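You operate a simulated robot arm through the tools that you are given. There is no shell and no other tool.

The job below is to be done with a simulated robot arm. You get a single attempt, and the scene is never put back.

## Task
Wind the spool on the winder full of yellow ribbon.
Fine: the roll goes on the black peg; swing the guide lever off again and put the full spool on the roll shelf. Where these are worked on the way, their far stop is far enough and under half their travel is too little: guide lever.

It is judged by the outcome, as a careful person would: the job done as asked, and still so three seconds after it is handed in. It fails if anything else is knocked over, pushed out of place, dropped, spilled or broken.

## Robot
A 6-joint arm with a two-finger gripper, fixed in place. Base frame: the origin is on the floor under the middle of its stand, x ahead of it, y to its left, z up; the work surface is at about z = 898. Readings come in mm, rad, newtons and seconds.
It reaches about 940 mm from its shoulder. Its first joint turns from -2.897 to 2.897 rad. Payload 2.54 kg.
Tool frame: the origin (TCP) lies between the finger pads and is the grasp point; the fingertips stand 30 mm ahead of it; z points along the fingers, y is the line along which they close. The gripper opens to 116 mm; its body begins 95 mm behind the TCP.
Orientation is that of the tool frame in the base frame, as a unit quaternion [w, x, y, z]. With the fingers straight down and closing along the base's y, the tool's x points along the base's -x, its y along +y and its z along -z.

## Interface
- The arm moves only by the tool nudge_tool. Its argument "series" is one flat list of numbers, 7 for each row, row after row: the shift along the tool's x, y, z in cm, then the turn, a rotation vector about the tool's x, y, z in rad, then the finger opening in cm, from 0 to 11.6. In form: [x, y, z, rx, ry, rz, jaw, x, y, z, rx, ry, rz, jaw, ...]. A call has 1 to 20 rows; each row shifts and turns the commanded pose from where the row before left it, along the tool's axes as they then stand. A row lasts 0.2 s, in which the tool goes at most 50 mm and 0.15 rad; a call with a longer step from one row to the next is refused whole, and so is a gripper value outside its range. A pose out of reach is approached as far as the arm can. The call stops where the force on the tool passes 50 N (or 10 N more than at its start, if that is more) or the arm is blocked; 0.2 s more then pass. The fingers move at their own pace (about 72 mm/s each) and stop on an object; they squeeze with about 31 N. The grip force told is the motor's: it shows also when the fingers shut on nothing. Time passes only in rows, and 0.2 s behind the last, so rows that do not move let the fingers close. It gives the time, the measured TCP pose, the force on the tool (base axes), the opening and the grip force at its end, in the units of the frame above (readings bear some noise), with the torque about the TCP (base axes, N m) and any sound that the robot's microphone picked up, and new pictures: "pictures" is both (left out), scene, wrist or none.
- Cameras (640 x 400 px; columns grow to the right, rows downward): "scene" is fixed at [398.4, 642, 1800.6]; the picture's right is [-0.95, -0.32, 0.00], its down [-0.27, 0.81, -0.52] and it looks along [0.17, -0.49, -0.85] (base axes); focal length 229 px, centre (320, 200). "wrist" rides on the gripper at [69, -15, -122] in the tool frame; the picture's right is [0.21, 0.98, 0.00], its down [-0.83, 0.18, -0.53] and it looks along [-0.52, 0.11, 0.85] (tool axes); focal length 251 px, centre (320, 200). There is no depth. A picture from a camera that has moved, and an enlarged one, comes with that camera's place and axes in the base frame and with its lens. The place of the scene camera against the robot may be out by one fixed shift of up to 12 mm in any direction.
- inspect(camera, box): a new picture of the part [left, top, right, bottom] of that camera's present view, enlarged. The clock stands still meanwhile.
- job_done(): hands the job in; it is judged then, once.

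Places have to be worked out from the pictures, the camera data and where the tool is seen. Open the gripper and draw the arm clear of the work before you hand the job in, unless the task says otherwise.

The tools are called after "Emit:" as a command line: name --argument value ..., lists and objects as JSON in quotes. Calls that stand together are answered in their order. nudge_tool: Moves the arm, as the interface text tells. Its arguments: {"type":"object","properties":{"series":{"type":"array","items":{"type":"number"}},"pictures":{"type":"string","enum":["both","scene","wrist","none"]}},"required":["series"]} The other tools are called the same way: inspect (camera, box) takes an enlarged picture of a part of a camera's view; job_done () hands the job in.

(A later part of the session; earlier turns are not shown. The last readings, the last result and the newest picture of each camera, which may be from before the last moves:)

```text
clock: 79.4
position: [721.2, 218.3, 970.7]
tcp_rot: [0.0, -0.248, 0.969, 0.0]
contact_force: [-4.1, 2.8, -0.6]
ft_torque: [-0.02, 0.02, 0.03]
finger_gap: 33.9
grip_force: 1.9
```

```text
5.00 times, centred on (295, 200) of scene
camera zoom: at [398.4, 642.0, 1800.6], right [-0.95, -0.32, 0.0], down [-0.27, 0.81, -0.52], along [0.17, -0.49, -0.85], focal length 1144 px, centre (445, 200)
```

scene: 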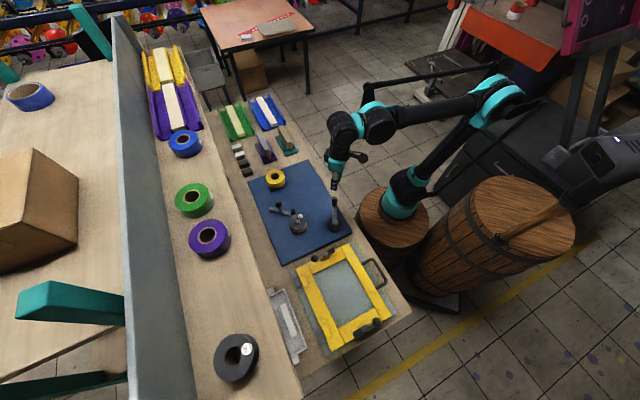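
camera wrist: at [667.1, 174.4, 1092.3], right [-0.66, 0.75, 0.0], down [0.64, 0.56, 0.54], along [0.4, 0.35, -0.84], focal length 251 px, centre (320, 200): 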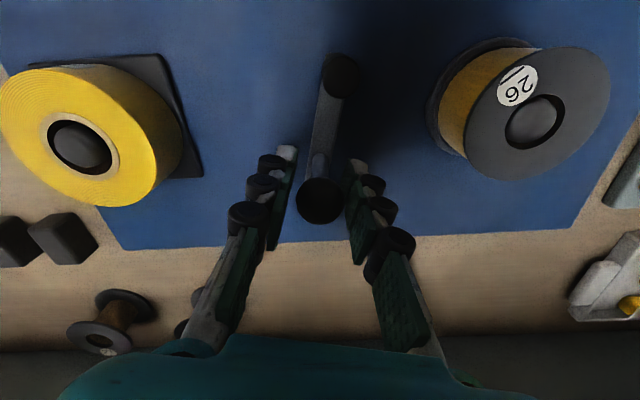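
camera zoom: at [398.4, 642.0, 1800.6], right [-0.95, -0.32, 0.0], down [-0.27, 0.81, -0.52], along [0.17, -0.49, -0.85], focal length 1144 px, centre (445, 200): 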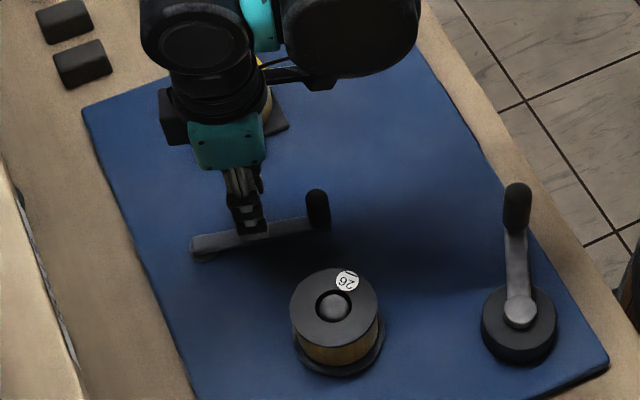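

The lever is firmly at its off stop. I ease off, lift clear, and turn the tool to azimuth 45° with a 28° tilt for picking the full spool.

Emit:
nudge_tool --series '[0, 0.3, 0, 0, 0, 0, 3.5, 0, 0.1, 0, 0, 0, 0, 3.8, 0, 0, -1.5, 0, 0, 0, 3.8, 0, 0, -2.5, 0, 0, 0, 3.8, 0, 0, -4, 0, 0, 0, 3.8, 0, 0, -4, 0, 0, 0, 5.0, 0, 0, -4, 0, 0, -0.1425, 6.0, 0, 0, 0, 0, 0, -0.1425, 7.0, 0, 0, 0, 0, -0.1222, 0, 8.0, 0, 0, 0, 0, -0.1222, 0, 8.6, 0, 0, 0, 0, -0.1222, 0, 8.6, 0, 0, 0, 0, -0.1222, 0, 8.6]' --pictures "both"

```text
clock: 82.0
position: [721.6, 223.1, 1129.8]
tcp_rot: [0.226, -0.372, 0.895, 0.094]
contact_force: [0.2, 0.1, -0.3]
ft_torque: [0.01, -0.01, -0.03]
finger_gap: 85.8
grip_force: 0.1
camera wrist: at [648.7, 128.2, 1205.7], right [-0.83, 0.56, -0.1], down [0.21, 0.46, 0.86], along [0.53, 0.69, -0.5], focal length 251 px, centre (320, 200)
```

scene: 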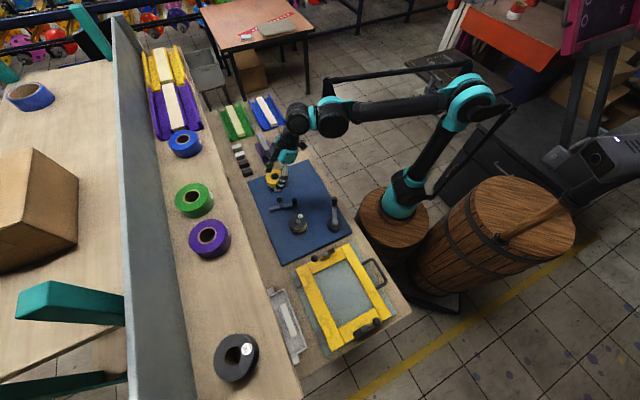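
wrist: 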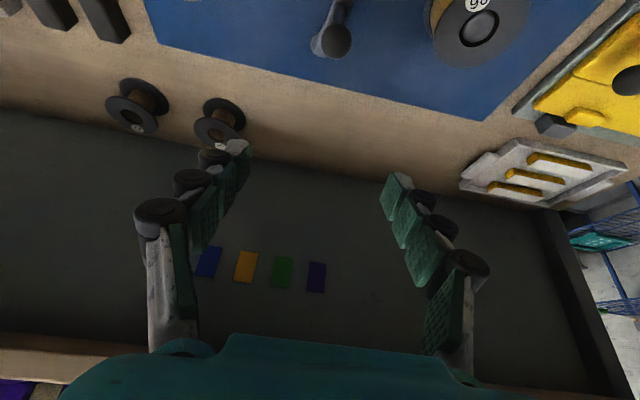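

I move to a spot about 130 mm back from the spool along the tilted axis to measure it.

Emit:
nudge_tool --series '[2.755, 2.885, -0.27, 0, 0, 0, 8.6, 2.755, 2.885, -0.27, 0, 0, 0, 8.6, 2.755, 2.885, -0.27, 0, 0, 0, 8.6, 2.755, 2.885, -0.27, 0, 0, 0, 8.6, 0, 0, 0, 0, 0, 0, 8.6]' --pictures "both"

Emit:
inspect --camera "wrist" --box '[200, 20, 440, 200]'

Emit:
inspect --camera "scene" --box '[260, 180, 350, 250]'

```text
clock: 83.2
position: [567.1, 231.3, 1088.3]
tcp_rot: [0.224, -0.373, 0.896, 0.093]
contact_force: [-0.4, -0.1, -0.1]
ft_torque: [-0.03, 0.02, 0.01]
finger_gap: 86.0
grip_force: 0.1
camera wrist: at [494.2, 137.7, 1163.4], right [-0.83, 0.56, -0.1], down [0.21, 0.47, 0.86], along [0.53, 0.69, -0.5], focal length 251 px, centre (320, 200)
```

scene: 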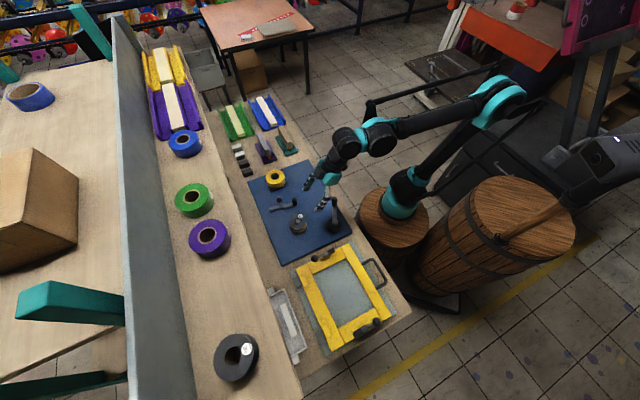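
wrist: 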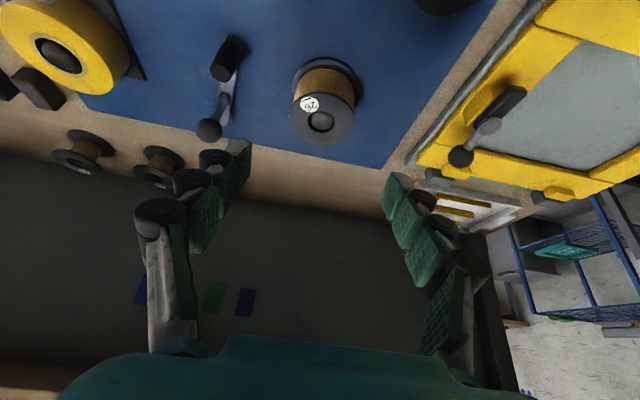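

```text
2.22 times, centred on (320, 110) of wrist
camera zoom: at [494.2, 137.7, 1163.4], right [-0.83, 0.56, -0.1], down [0.21, 0.47, 0.86], along [0.53, 0.69, -0.5], focal length 559 px, centre (320, 400)
```

zoom: 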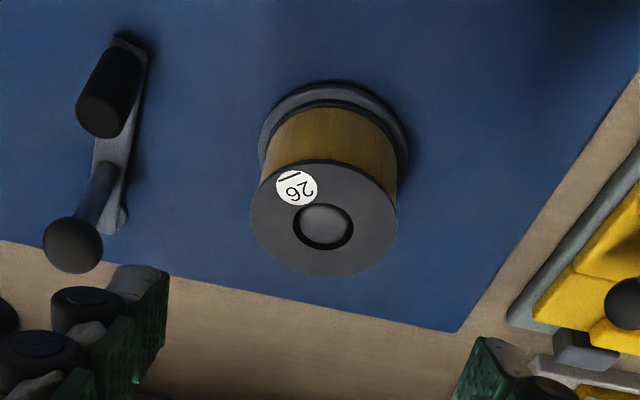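

```text
5.71 times, centred on (305, 215) of scene
camera zoom: at [398.4, 642.0, 1800.6], right [-0.95, -0.32, 0.0], down [-0.27, 0.81, -0.52], along [0.17, -0.49, -0.85], focal length 1308 px, centre (406, 114)
```

zoom: 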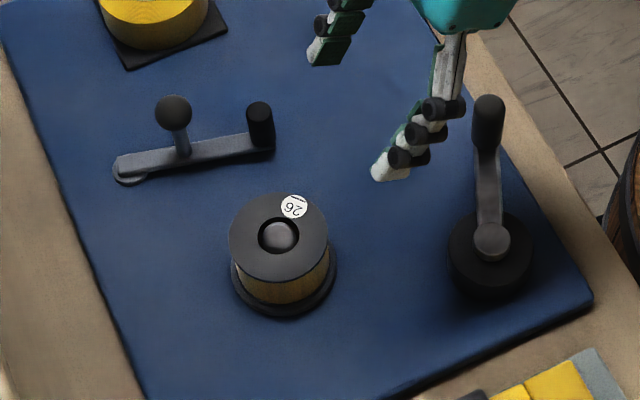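

Spool measured at about (615.5, 282.5), flange top z≈953, flange ≈71 mm. I close in to ~60 mm back along the axis and measure again.

Emit:
nudge_tool --series '[0.115, 0.09, 2.54, 0, 0, 0, 8.6, 0.115, 0.09, 2.54, 0, 0, 0, 8.6, 0, 0, 2.54, 0, 0, 0, 8.6, 0, 0, 0, 0, 0, 0, 8.6]' --pictures "wrist"

Emit:
inspect --camera "wrist" --box '[200, 40, 440, 220]'

Emit:
inspect --camera "scene" --box '[270, 190, 330, 240]'

```text
clock: 84.2
position: [592.1, 253.4, 1019.1]
tcp_rot: [0.224, -0.371, 0.896, 0.094]
contact_force: [0.0, -0.2, 0.1]
ft_torque: [0.01, 0.03, -0.01]
finger_gap: 85.8
grip_force: 0.1
camera wrist: at [519.1, 160.3, 1094.8], right [-0.83, 0.56, -0.1], down [0.21, 0.47, 0.86], along [0.53, 0.69, -0.5], focal length 251 px, centre (320, 200)
```

wrist: 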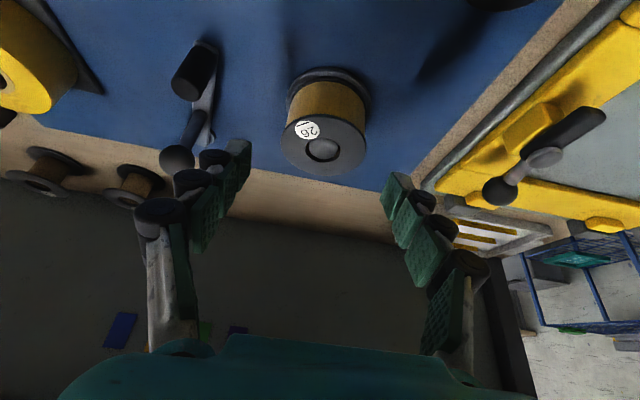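

```text
2.22 times, centred on (320, 130) of wrist
camera zoom: at [519.1, 160.3, 1094.8], right [-0.83, 0.56, -0.1], down [0.21, 0.47, 0.86], along [0.53, 0.69, -0.5], focal length 559 px, centre (320, 356)
```

zoom: 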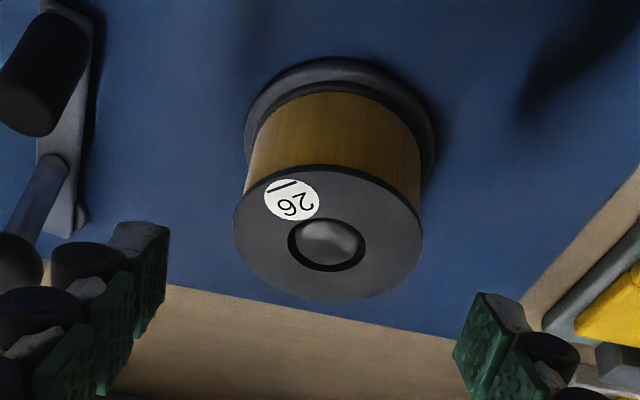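

```text
8.00 times, centred on (300, 215) of scene
camera zoom: at [398.4, 642.0, 1800.6], right [-0.95, -0.32, 0.0], down [-0.27, 0.81, -0.52], along [0.17, -0.49, -0.85], focal length 1831 px, centre (480, 80)
```

zoom: 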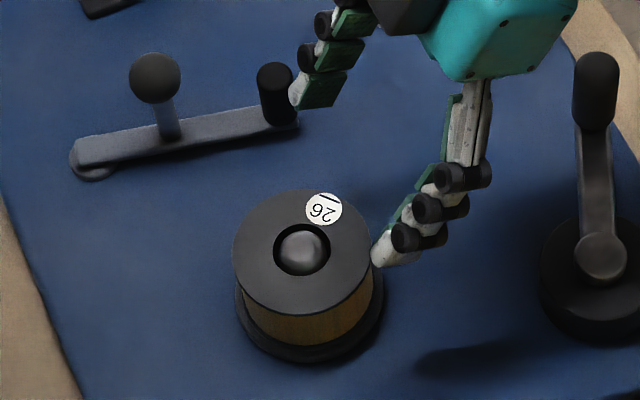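

In the tool frame the flange centre lies at about (−0.7, +3, 81) mm. I shift 3 mm sideways and advance 63 mm so the tip pads straddle the top flange.

Emit:
nudge_tool --series '[0, 0.33, 1.6, 0, 0, 0, 8.6, 0, 0, 1.6, 0, 0, 0, 8.6, 0, 0, 1.6, 0, 0, 0, 8.6, 0, 0, 1.5, 0, 0, 0, 8.6, 0, 0, 0, 0, 0, 0, 8.6]' --pictures "both"

Emit:
inspect --camera "wrist" --box '[200, 80, 440, 260]'

Emit:
inspect --camera "scene" --box '[270, 190, 330, 240]'

```text
clock: 85.4
position: [609.9, 278.9, 964.0]
tcp_rot: [0.224, -0.372, 0.896, 0.093]
contact_force: [0.5, 0.1, 0.6]
ft_torque: [-0.01, -0.02, -0.01]
finger_gap: 85.9
grip_force: 0.1
camera wrist: at [536.8, 185.9, 1039.1], right [-0.83, 0.56, -0.1], down [0.21, 0.47, 0.86], along [0.52, 0.69, -0.5], focal length 251 px, centre (320, 200)
```

scene: 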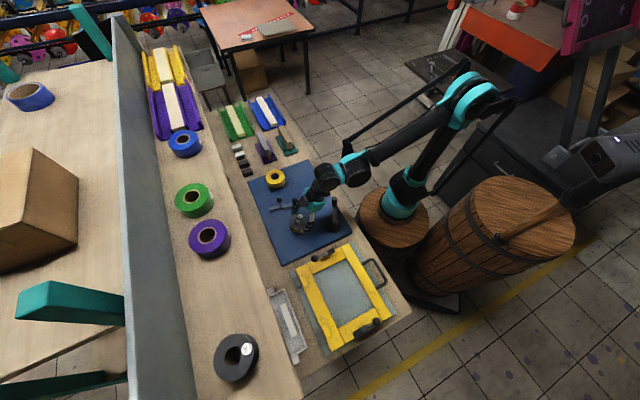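
wrist: 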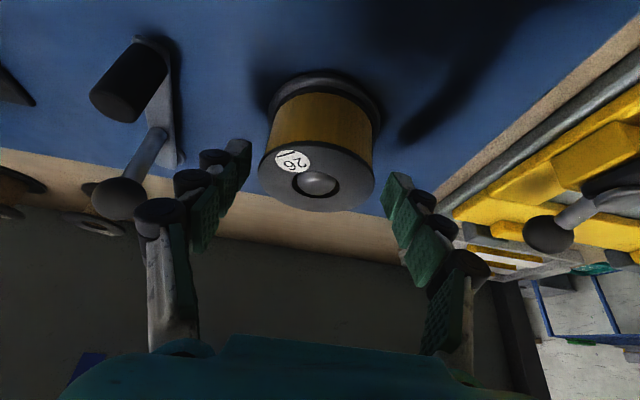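

```text
2.22 times, centred on (320, 170) of wrist
camera zoom: at [536.8, 185.9, 1039.1], right [-0.83, 0.56, -0.1], down [0.21, 0.47, 0.86], along [0.52, 0.69, -0.5], focal length 559 px, centre (320, 267)
```

zoom: 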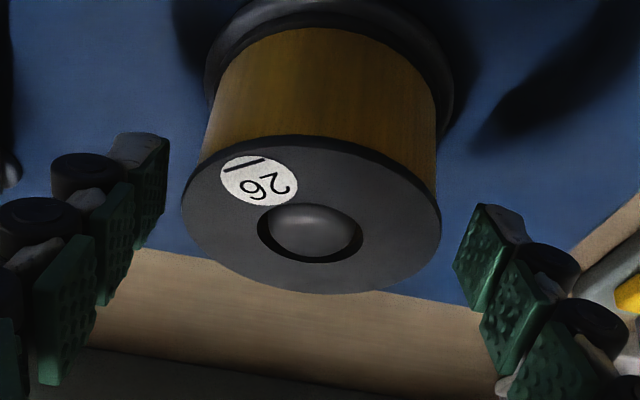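

```text
8.00 times, centred on (300, 215) of scene
camera zoom: at [398.4, 642.0, 1800.6], right [-0.95, -0.32, 0.0], down [-0.27, 0.81, -0.52], along [0.17, -0.49, -0.85], focal length 1831 px, centre (480, 80)
```

zoom: 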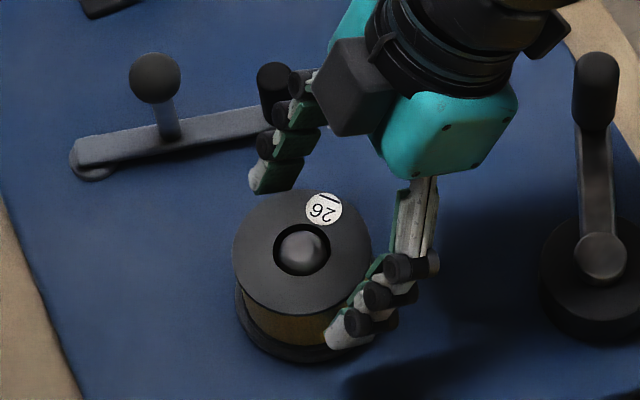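

The flange is at about (1, −2.5, 15) in the tool frame — on the tip pads. I shift 2 mm and close the gripper.

Emit:
nudge_tool --series '[0, -0.2, 0, 0, 0, 0, 8.2, 0, 0, 0, 0, 0, 0, 7.0, 0, 0, 0, 0, 0, 0, 5.5, 0, 0, 0, 0, 0, 0, 5.5, 0, 0, 0, 0, 0, 0, 5.5]' --pictures "both"

Emit:
inspect --camera "wrist" --box '[200, 80, 440, 260]'

Emit:
inspect --camera "scene" --box '[270, 190, 330, 240]'

```text
clock: 86.6
position: [610.5, 276.6, 964.7]
tcp_rot: [0.224, -0.372, 0.896, 0.093]
contact_force: [-0.5, 0.2, 5.3]
ft_torque: [0.16, 0.1, 0.02]
finger_gap: 69.9
grip_force: 30.8
camera wrist: at [537.8, 183.5, 1039.4], right [-0.83, 0.56, -0.1], down [0.21, 0.47, 0.86], along [0.53, 0.69, -0.5], focal length 251 px, centre (320, 200)
```

scene: 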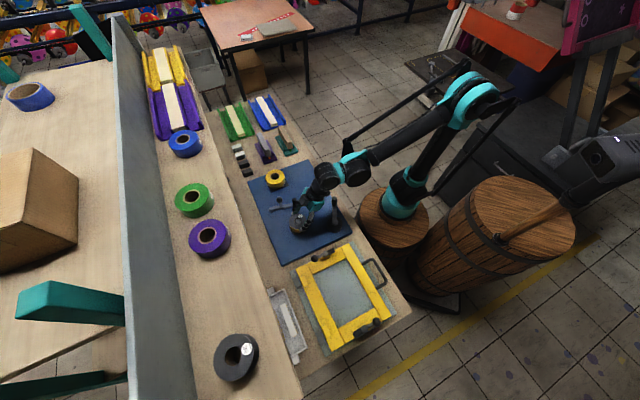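
wrist: 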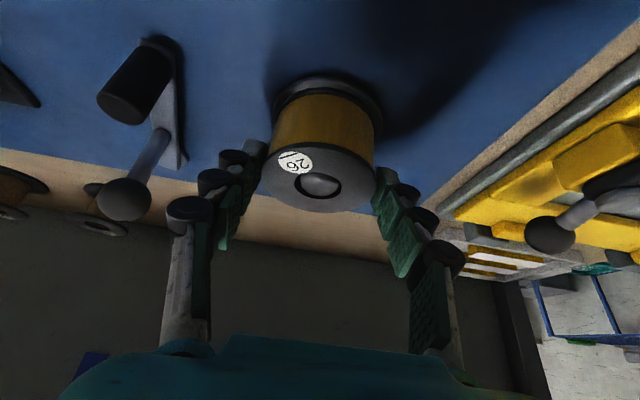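

```text
2.22 times, centred on (320, 170) of wrist
camera zoom: at [537.8, 183.5, 1039.4], right [-0.83, 0.56, -0.1], down [0.21, 0.47, 0.86], along [0.53, 0.69, -0.5], focal length 559 px, centre (320, 267)
```

zoom: 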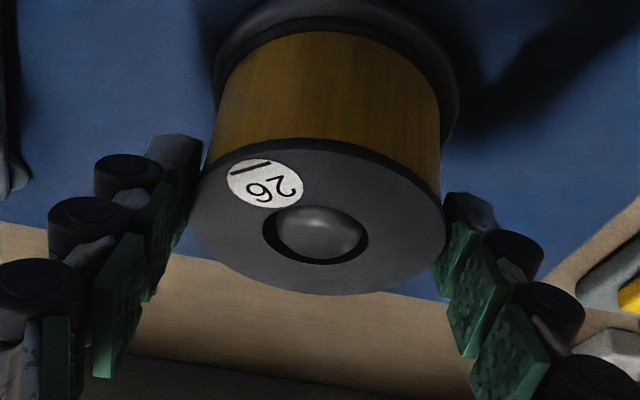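

```text
8.00 times, centred on (300, 215) of scene
camera zoom: at [398.4, 642.0, 1800.6], right [-0.95, -0.32, 0.0], down [-0.27, 0.81, -0.52], along [0.17, -0.49, -0.85], focal length 1831 px, centre (480, 80)
```

zoom: 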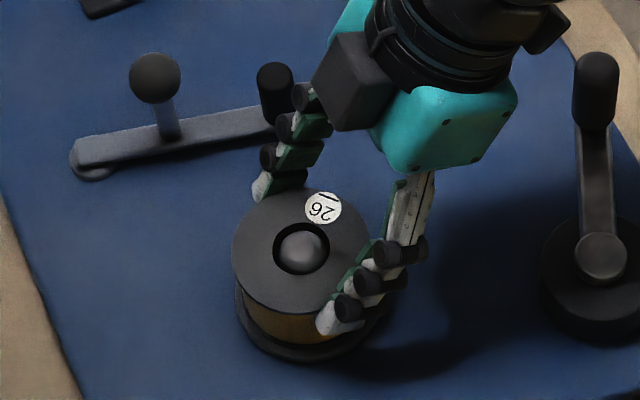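

Gripped at 69.9 mm. I lift straight up slowly and check the spool follows level.

Emit:
nudge_tool --series '[-0.235, 0, -0.441, 0, 0, 0, 5.5, -0.47, 0, -0.883, 0, 0, 0, 5.5, -0.47, 0, -0.883, 0, 0, 0, 5.5, 0, 0, 0, 0, 0, 0, 5.5]' --pictures "both"

Emit:
inspect --camera "wrist" --box '[200, 80, 440, 260]'

Emit:
inspect --camera "scene" --box '[270, 190, 330, 240]'

```text
clock: 87.6
position: [608.9, 276.4, 989.1]
tcp_rot: [0.224, -0.372, 0.896, 0.093]
contact_force: [0.2, 0.1, -0.5]
ft_torque: [0.0, -0.05, 0.01]
finger_gap: 69.7
grip_force: 30.9
camera wrist: at [537.6, 183.4, 1064.1], right [-0.83, 0.56, -0.1], down [0.21, 0.47, 0.86], along [0.52, 0.69, -0.5], focal length 251 px, centre (320, 200)
```

scene: 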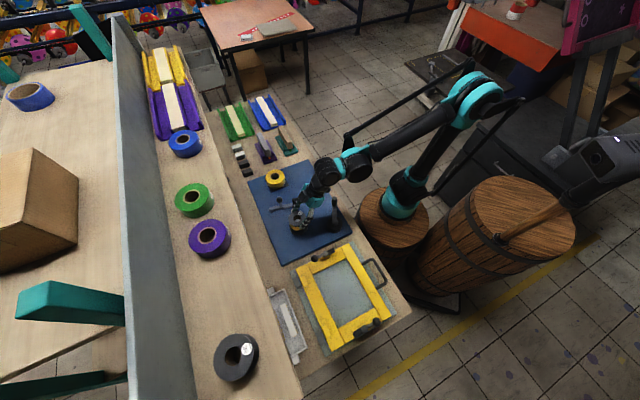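
wrist: 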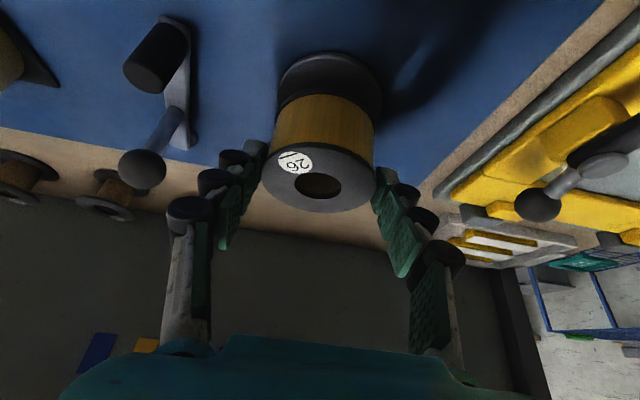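

```text
2.22 times, centred on (320, 170) of wrist
camera zoom: at [537.6, 183.4, 1064.1], right [-0.83, 0.56, -0.1], down [0.21, 0.47, 0.86], along [0.52, 0.69, -0.5], focal length 559 px, centre (320, 267)
```

zoom: 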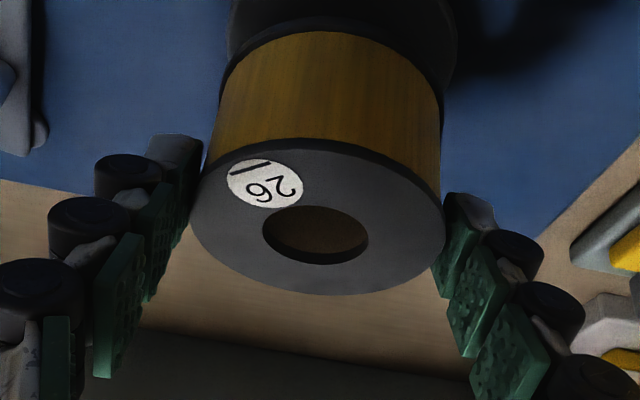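

```text
8.00 times, centred on (300, 215) of scene
camera zoom: at [398.4, 642.0, 1800.6], right [-0.95, -0.32, 0.0], down [-0.27, 0.81, -0.52], along [0.17, -0.49, -0.85], focal length 1831 px, centre (480, 80)
```

zoom: 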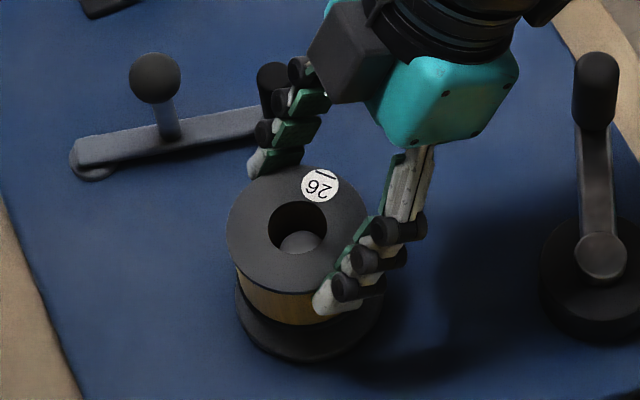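

The spool came off the spindle and hangs level. I lift further and carry it up and along the shelf front, staying clear of the shelf edge.

Emit:
nudge_tool --series '[-1.0, 0, -1.88, 0, 0, 0, 5.5, -1.41, 0, -2.65, 0, 0, 0, 5.5, -1.2, 0.8, -2.2, 0, 0, 0, 5.5, -1.704, 1.944, -2.87, 0, 0, 0, 5.5, -1.704, 1.944, -2.87, 0, 0, 0, 5.5, -1.704, 1.944, -2.87, 0, 0, 0, 5.5, -1.704, 1.944, -2.87, 0, 0, 0, 5.5, -1.704, 1.944, -2.87, 0, 0, 0, 5.5, -1.704, 1.944, -2.87, 0, 0, 0, 5.5, -1.704, 1.944, -2.87, 0, 0, 0, 5.5, -1.2, 1.5, -2.0, 0, 0, 0, 5.5, 0, 0, 0, 0, 0, 0, 5.5]' --pictures "both"

```text
clock: 90.2
position: [505.6, 397.0, 1319.3]
tcp_rot: [0.224, -0.372, 0.896, 0.092]
contact_force: [0.9, 0.3, -0.6]
ft_torque: [0.02, -0.02, 0.0]
finger_gap: 69.6
grip_force: 30.8
camera wrist: at [432.2, 303.2, 1395.1], right [-0.83, 0.56, -0.1], down [0.21, 0.47, 0.86], along [0.53, 0.69, -0.5], focal length 251 px, centre (320, 200)
```

scene: 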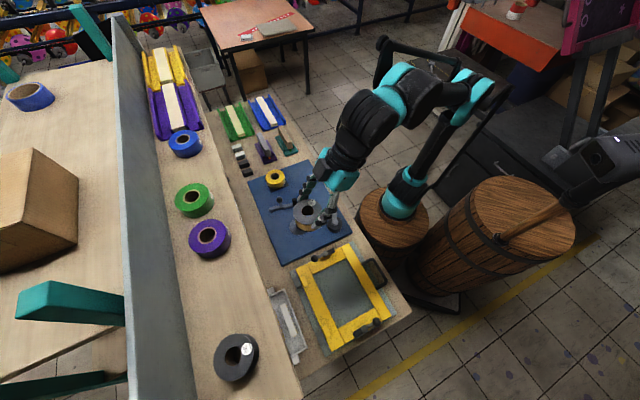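
wrist: 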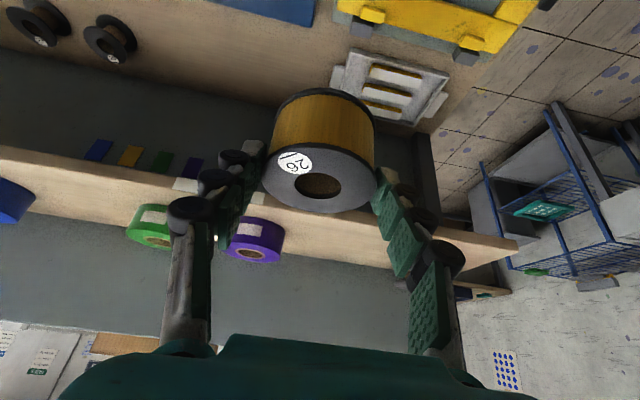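

The spool is held level at shelf height. I look at the free stretch of shelf between the purple roll and the big spool "56".

Emit:
inspect --camera "wrist" --box '[180, 140, 520, 290]'

Emit:
inspect --camera "scene" --box '[160, 190, 330, 400]'

Emit:
inspect --camera "wrist" --box '[230, 70, 410, 230]'

```text
1.88 times, centred on (350, 215) of wrist
camera zoom: at [432.2, 303.2, 1395.1], right [-0.83, 0.56, -0.1], down [0.21, 0.47, 0.86], along [0.53, 0.69, -0.5], focal length 473 px, centre (264, 172)
```

zoom: 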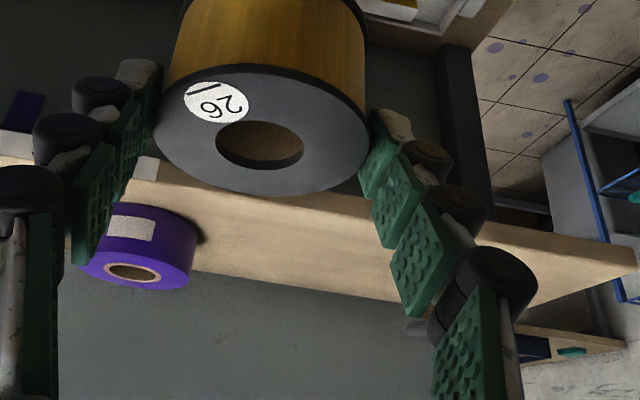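

```text
1.90 times, centred on (245, 295) of scene
camera zoom: at [398.4, 642.0, 1800.6], right [-0.95, -0.32, 0.0], down [-0.27, 0.81, -0.52], along [0.17, -0.49, -0.85], focal length 436 px, centre (463, 19)
```

zoom: 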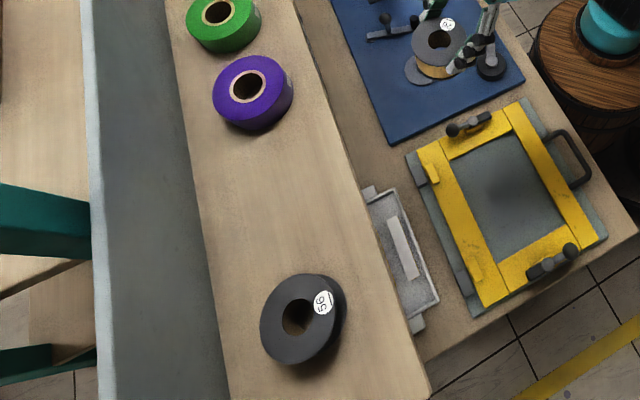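

```text
2.50 times, centred on (320, 150) of wrist
camera zoom: at [432.2, 303.2, 1395.1], right [-0.83, 0.56, -0.1], down [0.21, 0.47, 0.86], along [0.53, 0.69, -0.5], focal length 629 px, centre (320, 325)
```

zoom: 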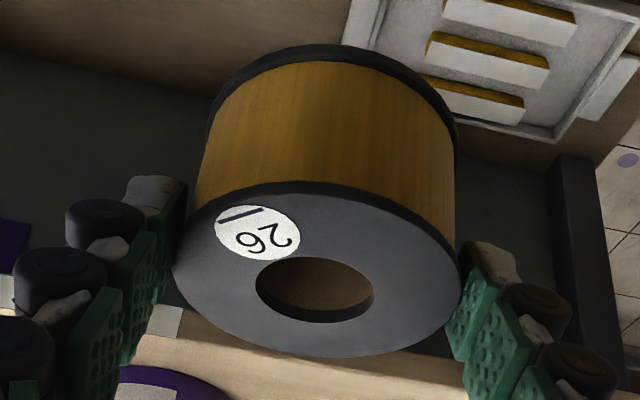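

Free stretch: purple roll's edge at a≈77 and spool "56"'s edge at a≈−93 along the shelf, front edge n≈800. I'll aim for the middle (a≈−8, n≈851). First I raise a little, shift along the shelf, and go halfway in.

Emit:
nudge_tool --series '[-0.407, 2.83, -0.765, 0, 0, 0, 5.5, -0.407, 2.83, -0.765, 0, 0, 0, 5.5, -0.407, 2.83, -0.765, 0, 0, 0, 5.5, -2.6, 0, 1.385, 0, 0, 0, 5.5, -2.6, 0, 1.385, 0, 0, 0, 5.5, -2.6, 0, 1.385, 0, 0, 0, 5.5, 0, 0, 0, 0, 0, 0, 5.5]' --pictures "both"

Emit:
inspect --camera "scene" --box '[160, 190, 330, 400]'

```text
clock: 91.8
position: [508.9, 521.2, 1348.8]
tcp_rot: [0.225, -0.372, 0.896, 0.092]
contact_force: [-0.1, 0.4, -0.4]
ft_torque: [-0.01, -0.04, 0.01]
finger_gap: 69.3
grip_force: 30.8
camera wrist: at [436.9, 428.0, 1425.0], right [-0.83, 0.55, -0.1], down [0.21, 0.47, 0.86], along [0.52, 0.69, -0.5], focal length 251 px, centre (320, 200)
```

scene: 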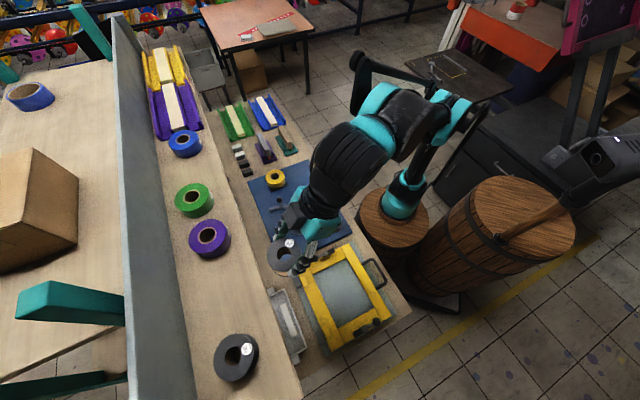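
wrist: 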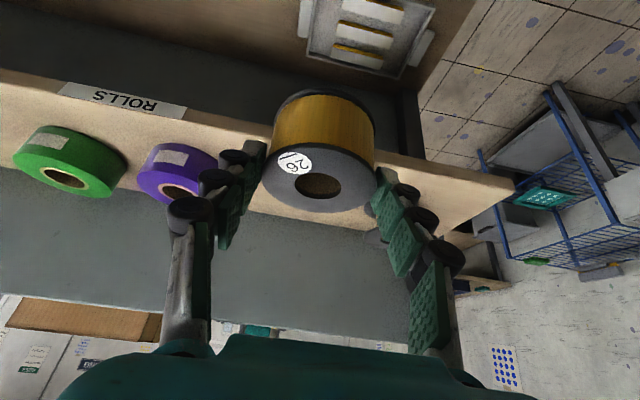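

```text
1.90 times, centred on (245, 295) of scene
camera zoom: at [398.4, 642.0, 1800.6], right [-0.95, -0.32, 0.0], down [-0.27, 0.81, -0.52], along [0.17, -0.49, -0.85], focal length 436 px, centre (463, 19)
```

zoom: 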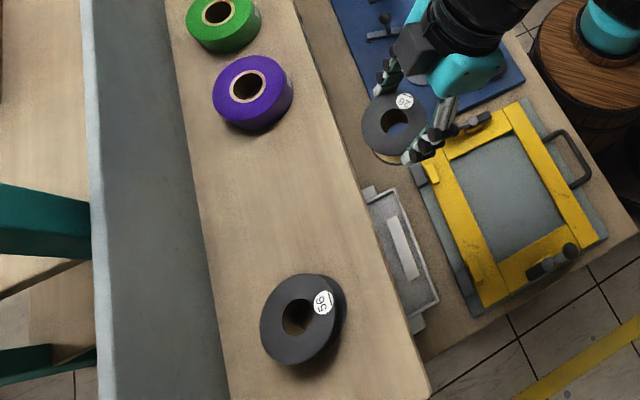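

On track (n≈728, a≈−9, z≈1349). I move the spool in over the shelf.

Emit:
nudge_tool --series '[-2.65, 0, 1.41, 0, 0, 0, 5.5, -2.65, 0, 1.41, 0, 0, 0, 5.5, -2.65, 0, 1.41, 0, 0, 0, 5.5, -2.5, 0, 1.6, 0, 0, 0, 5.5, 0, 0, 0, 0, 0, 0, 5.5]' --pictures "both"

Emit:
inspect --camera "scene" --box '[160, 190, 330, 400]'

Emit:
inspect --camera "wrist" --box '[140, 80, 500, 260]'

```text
clock: 93.0
position: [591.5, 606.1, 1342.1]
tcp_rot: [0.224, -0.373, 0.896, 0.094]
contact_force: [0.3, -0.4, 0.5]
ft_torque: [0.0, 0.0, 0.01]
finger_gap: 69.2
grip_force: 30.6
camera wrist: at [518.7, 511.3, 1416.9], right [-0.83, 0.56, -0.1], down [0.21, 0.47, 0.86], along [0.52, 0.69, -0.5], focal length 251 px, centre (320, 200)
```

scene: 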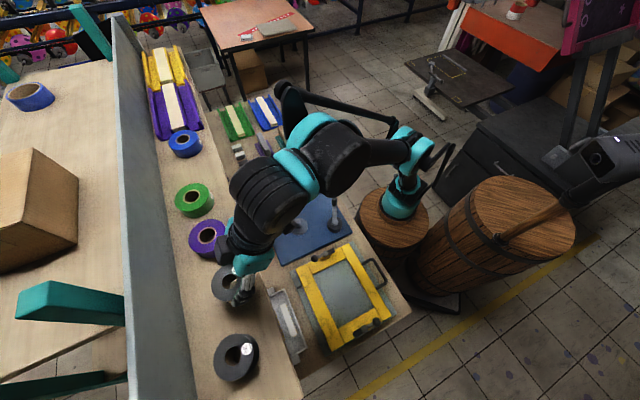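
wrist: 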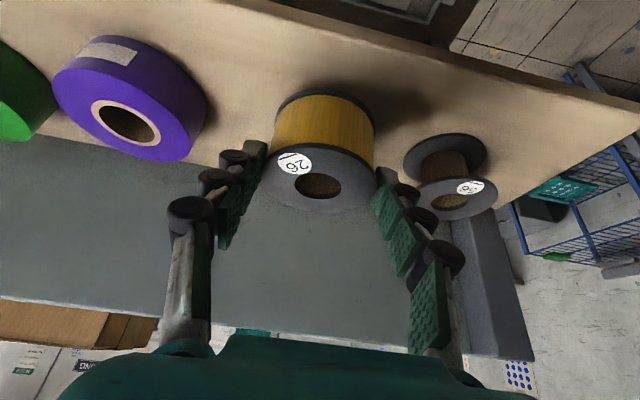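

```text
1.90 times, centred on (245, 295) of scene
camera zoom: at [398.4, 642.0, 1800.6], right [-0.95, -0.32, 0.0], down [-0.27, 0.81, -0.52], along [0.17, -0.49, -0.85], focal length 436 px, centre (463, 19)
```

zoom: 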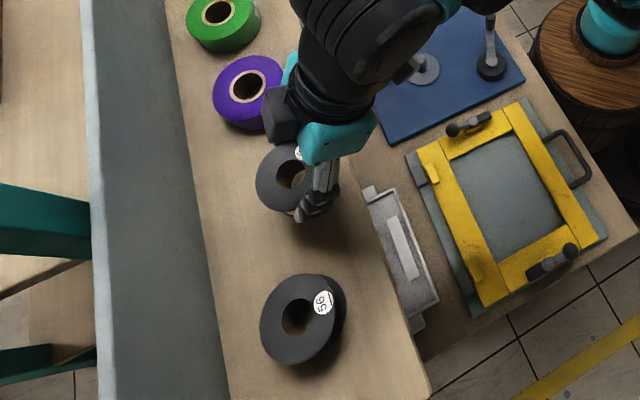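

```text
1.78 times, centred on (320, 170) of wrist
camera zoom: at [518.7, 511.3, 1416.9], right [-0.83, 0.56, -0.1], down [0.21, 0.47, 0.86], along [0.52, 0.69, -0.5], focal length 447 px, centre (320, 253)
```

zoom: 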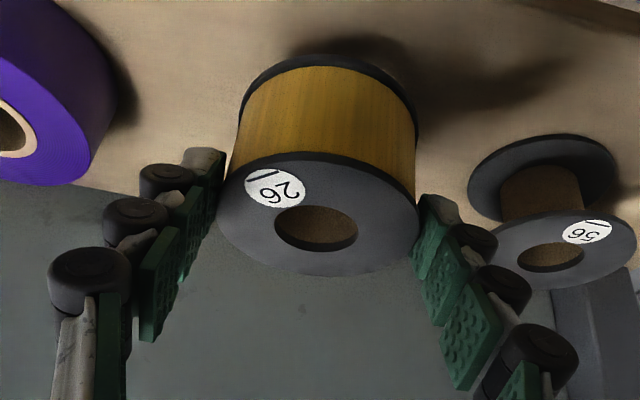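

The spool hovers over the free stretch with clearance on both sides. I lower it gently toward the shelf.

Emit:
nudge_tool --series '[0.376, 0, 0.706, 0, 0, 0, 5.5, 0.376, 0, 0.706, 0, 0, 0, 5.5, 0.188, 0, 0.353, 0, 0, 0, 5.5, 0, 0, 0, 0, 0, 0, 5.5]' --pictures "wrist"

Emit:
inspect --camera "wrist" --box '[140, 80, 500, 260]'

Emit:
inspect --camera "scene" --box '[200, 240, 280, 320]'

```text
clock: 94.0
position: [591.4, 604.0, 1325.9]
tcp_rot: [0.224, -0.372, 0.896, 0.094]
contact_force: [0.6, -0.3, -0.8]
ft_torque: [-0.02, -0.02, 0.0]
finger_gap: 69.3
grip_force: 31.3
camera wrist: at [519.8, 511.0, 1400.6], right [-0.83, 0.56, -0.1], down [0.21, 0.47, 0.86], along [0.52, 0.69, -0.5], focal length 251 px, centre (320, 200)
```

wrist: 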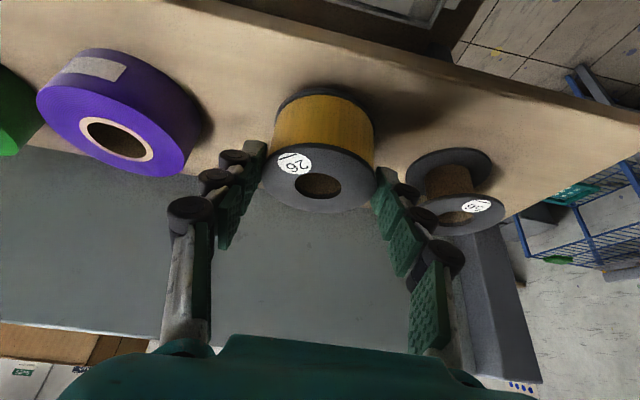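

```text
1.78 times, centred on (320, 170) of wrist
camera zoom: at [519.8, 511.0, 1400.6], right [-0.83, 0.56, -0.1], down [0.21, 0.47, 0.86], along [0.52, 0.69, -0.5], focal length 447 px, centre (320, 253)
```

zoom: 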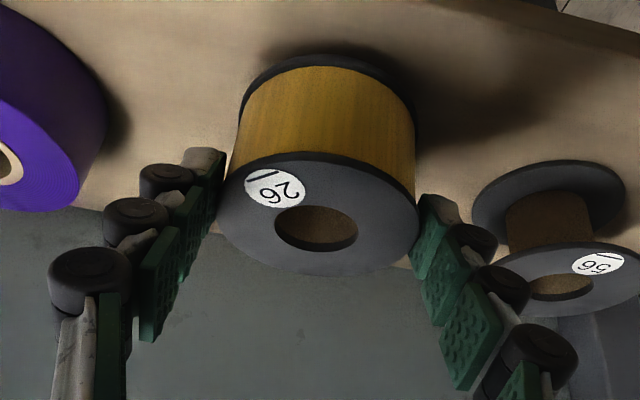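

```text
5.00 times, centred on (240, 280) of scene
camera zoom: at [398.4, 642.0, 1800.6], right [-0.95, -0.32, 0.0], down [-0.27, 0.81, -0.52], along [0.17, -0.49, -0.85], focal length 1144 px, centre (720, -200)
```

zoom: 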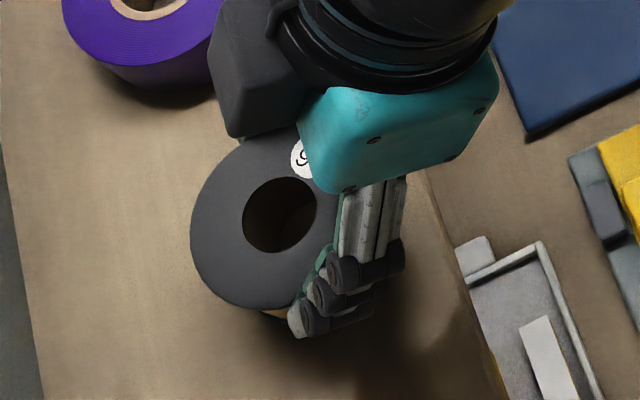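

Still free. I continue down in small steps until contact.

Emit:
nudge_tool --series '[0.188, 0, 0.353, 0, 0, 0, 5.5, 0.141, 0, 0.265, 0, 0, 0, 5.5, 0, 0, 0, 0, 0, 0, 5.5]' --pictures "none"

Emit:
inspect --camera "wrist" --box '[200, 60, 440, 240]'

```text
clock: 94.8
position: [591.6, 605.2, 1319.3]
tcp_rot: [0.224, -0.372, 0.896, 0.093]
contact_force: [1.3, -0.3, -0.4]
ft_torque: [-0.03, 0.01, 0.01]
finger_gap: 69.3
grip_force: 31.1
```

```text
2.22 times, centred on (320, 150) of wrist
camera zoom: at [519.1, 511.4, 1393.8], right [-0.83, 0.56, -0.1], down [0.21, 0.47, 0.86], along [0.52, 0.69, -0.5], focal length 559 px, centre (320, 311)
```

zoom: 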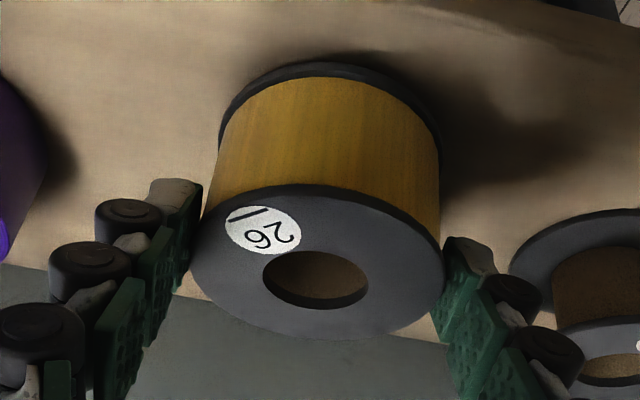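

Still no contact at z≈1319. I continue in 2 mm steps.

Emit:
nudge_tool --series '[0.094, 0, 0.177, 0, 0, 0, 5.5, 0.094, 0, 0.177, 0, 0, 0, 5.5, 0, 0, 0, 0, 0, 0, 5.5]' --pictures "none"

Emit:
inspect --camera "wrist" --box '[200, 60, 440, 240]'

```text
clock: 95.6
position: [592.3, 605.4, 1314.6]
tcp_rot: [0.224, -0.372, 0.896, 0.093]
contact_force: [0.1, 1.0, -1.3]
ft_torque: [0.03, -0.02, -0.01]
finger_gap: 69.4
grip_force: 30.9
```

```text
2.22 times, centred on (320, 150) of wrist
camera zoom: at [519.8, 511.2, 1389.7], right [-0.83, 0.56, -0.1], down [0.21, 0.47, 0.86], along [0.52, 0.69, -0.5], focal length 559 px, centre (320, 311)
```

zoom: 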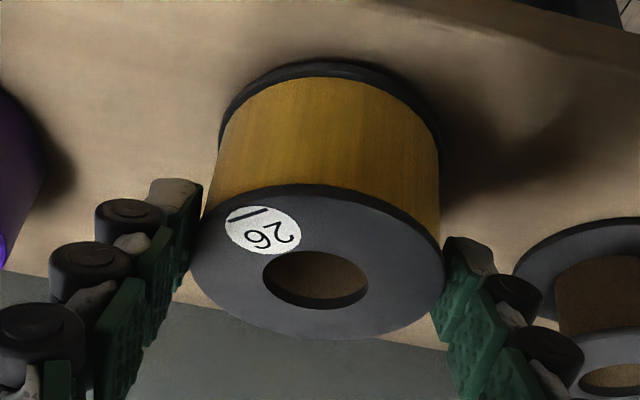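

Still free at 1314.6; I continue down 2 mm at a time.

Emit:
nudge_tool --series '[0.094, 0, 0.177, 0, 0, 0, 5.5, 0, 0, 0, 0, 0, 0, 5.5]' --pictures "none"

```text
clock: 96.2
position: [593.1, 604.9, 1312.2]
tcp_rot: [0.224, -0.372, 0.896, 0.093]
contact_force: [0.2, -0.5, -0.2]
ft_torque: [-0.01, -0.02, 0.05]
finger_gap: 69.3
grip_force: 31.1
```

No contact yet; another 2 mm.

Emit:
nudge_tool --series '[0.094, 0, 0.177, 0, 0, 0, 5.5, 0, 0, 0, 0, 0, 0, 5.5]' --pictures "none"

```text
clock: 96.8
position: [591.5, 604.1, 1310.8]
tcp_rot: [0.224, -0.373, 0.896, 0.093]
contact_force: [0.2, 1.0, -1.0]
ft_torque: [0.01, -0.01, 0.02]
finger_gap: 69.5
grip_force: 30.9
```

Still free at ≈1310.8; I go on and check the picture.

Emit:
nudge_tool --series '[0.094, 0, 0.177, 0, 0, 0, 5.5, 0, 0, 0, 0, 0, 0, 5.5]' --pictures "wrist"

Emit:
inspect --camera "wrist" --box '[200, 60, 440, 240]'

Emit:
inspect --camera "scene" --box '[200, 240, 280, 320]'

```text
clock: 97.4
position: [594.3, 604.5, 1309.5]
tcp_rot: [0.224, -0.371, 0.896, 0.092]
contact_force: [0.3, 0.1, -0.3]
ft_torque: [-0.03, 0.0, -0.03]
finger_gap: 69.4
grip_force: 31.3
camera wrist: at [519.9, 510.8, 1384.2], right [-0.83, 0.56, -0.1], down [0.21, 0.47, 0.86], along [0.52, 0.69, -0.5], focal length 251 px, centre (320, 200)
```

wrist: 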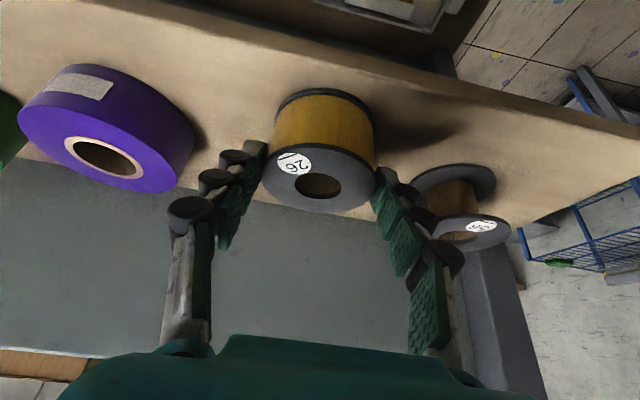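

```text
2.22 times, centred on (320, 150) of wrist
camera zoom: at [519.9, 510.8, 1384.2], right [-0.83, 0.56, -0.1], down [0.21, 0.47, 0.86], along [0.52, 0.69, -0.5], focal length 559 px, centre (320, 311)
```

zoom: 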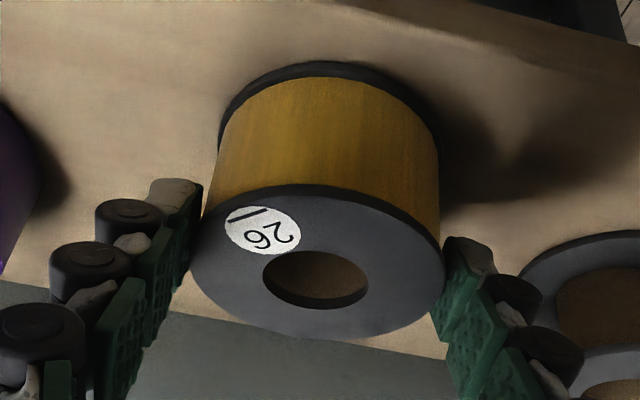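

```text
5.00 times, centred on (240, 280) of scene
camera zoom: at [398.4, 642.0, 1800.6], right [-0.95, -0.32, 0.0], down [-0.27, 0.81, -0.52], along [0.17, -0.49, -0.85], focal length 1144 px, centre (720, -200)
```

zoom: 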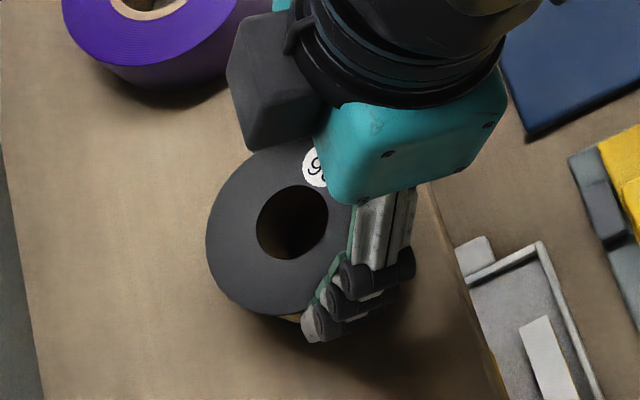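

Shadow gap still visible below the spool. I keep stepping down gently.

Emit:
nudge_tool --series '[0.07, 0, 0.132, 0, 0, 0, 5.5, 0.07, 0, 0.132, 0, 0, 0, 5.5, 0, 0, 0, 0, 0, 0, 5.5]' --pictures "none"

```text
clock: 98.2
position: [592.0, 603.9, 1305.8]
tcp_rot: [0.225, -0.372, 0.896, 0.094]
contact_force: [2.9, 3.8, 24.7]
ft_torque: [0.44, -0.12, -0.31]
finger_gap: 69.3
grip_force: 30.7
```

Contact: 24.7 N upward at z≈1306, so the spool stands on the shelf. I relieve the push slightly and check it is flat.

Emit:
nudge_tool --series '[-0.047, 0, -0.088, 0, 0, 0, 5.5, 0, 0, 0, 0, 0, 0, 5.5]' --pictures "both"

Emit:
inspect --camera "wrist" --box '[200, 60, 440, 240]'

Emit:
inspect --camera "scene" --box '[200, 240, 280, 320]'

```text
clock: 98.8
position: [592.1, 606.1, 1307.8]
tcp_rot: [0.225, -0.372, 0.896, 0.093]
contact_force: [-0.6, 0.6, -0.6]
ft_torque: [0.0, 0.02, 0.0]
finger_gap: 69.2
grip_force: 31.6
camera wrist: at [519.8, 510.8, 1382.6], right [-0.83, 0.56, -0.1], down [0.21, 0.47, 0.86], along [0.52, 0.69, -0.5], focal length 251 px, centre (320, 200)
```

scene: 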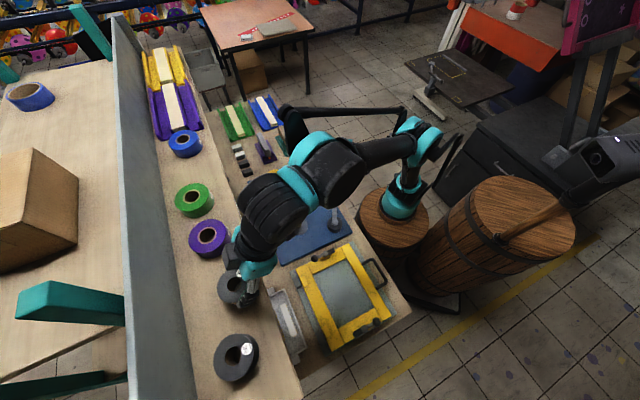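
wrist: 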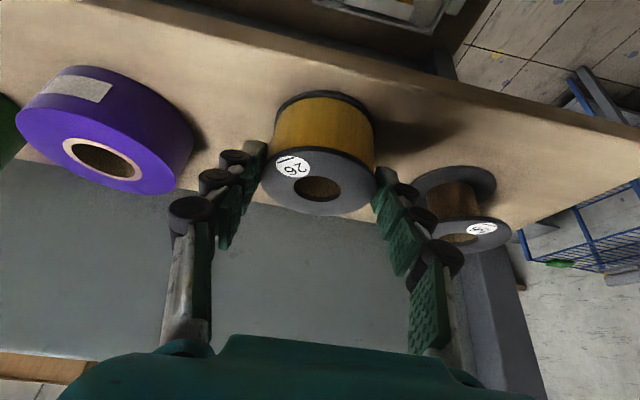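

```text
2.22 times, centred on (320, 150) of wrist
camera zoom: at [519.8, 510.8, 1382.6], right [-0.83, 0.56, -0.1], down [0.21, 0.47, 0.86], along [0.52, 0.69, -0.5], focal length 559 px, centre (320, 311)
```

zoom: 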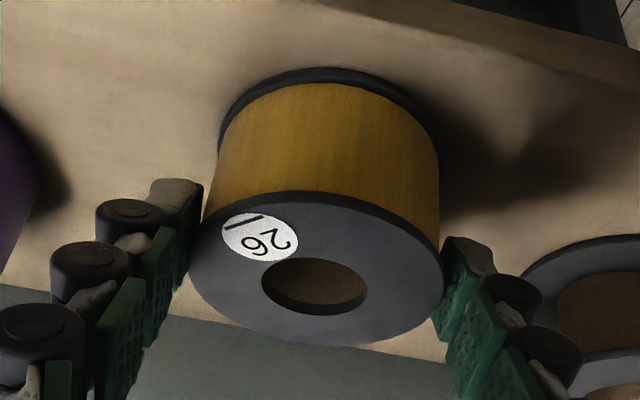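

```text
5.00 times, centred on (240, 280) of scene
camera zoom: at [398.4, 642.0, 1800.6], right [-0.95, -0.32, 0.0], down [-0.27, 0.81, -0.52], along [0.17, -0.49, -0.85], focal length 1144 px, centre (720, -200)
```

zoom: 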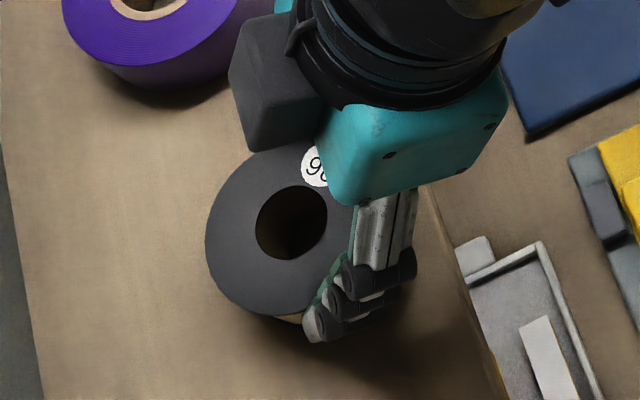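

Force is back to zero with the spool resting on the shelf. I open the fingers gently to 82 mm.

Emit:
nudge_tool --series '[0, 0, 0, 0, 0, 0, 6.9, 0, 0, 0, 0, 0, 0, 7.2, 0, 0, 0, 0, 0, 0, 7.7, 0, 0, 0, 0, 0, 0, 8.2, 0, 0, 0, 0, 0, 0, 8.2]' --pictures "both"

Emit:
inspect --camera "wrist" --box '[200, 60, 440, 240]'

```text
clock: 100.0
position: [591.0, 605.3, 1307.8]
tcp_rot: [0.224, -0.373, 0.896, 0.094]
contact_force: [-0.1, -0.2, 0.1]
ft_torque: [0.02, 0.02, 0.01]
finger_gap: 81.9
grip_force: 0.0
camera wrist: at [519.8, 510.7, 1382.8], right [-0.83, 0.56, -0.1], down [0.21, 0.47, 0.86], along [0.52, 0.69, -0.5], focal length 251 px, centre (320, 200)
```

scene: 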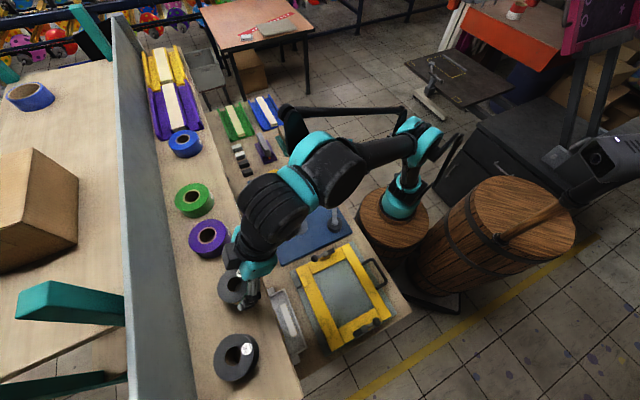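
wrist: 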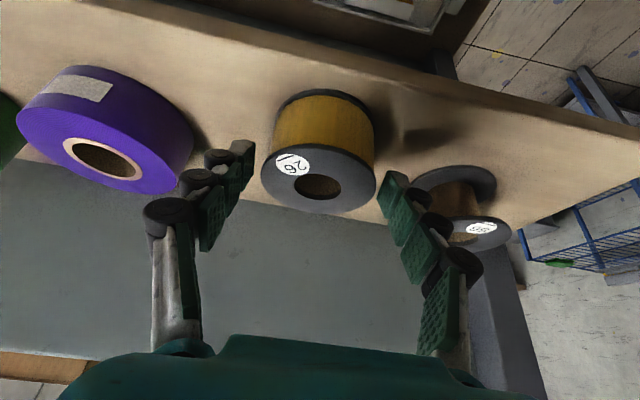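

```text
2.22 times, centred on (320, 150) of wrist
camera zoom: at [519.8, 510.7, 1382.8], right [-0.83, 0.56, -0.1], down [0.21, 0.47, 0.86], along [0.52, 0.69, -0.5], focal length 559 px, centre (320, 311)
```

zoom: 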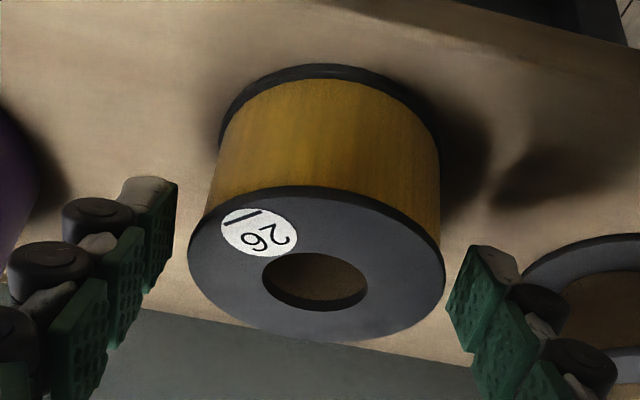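

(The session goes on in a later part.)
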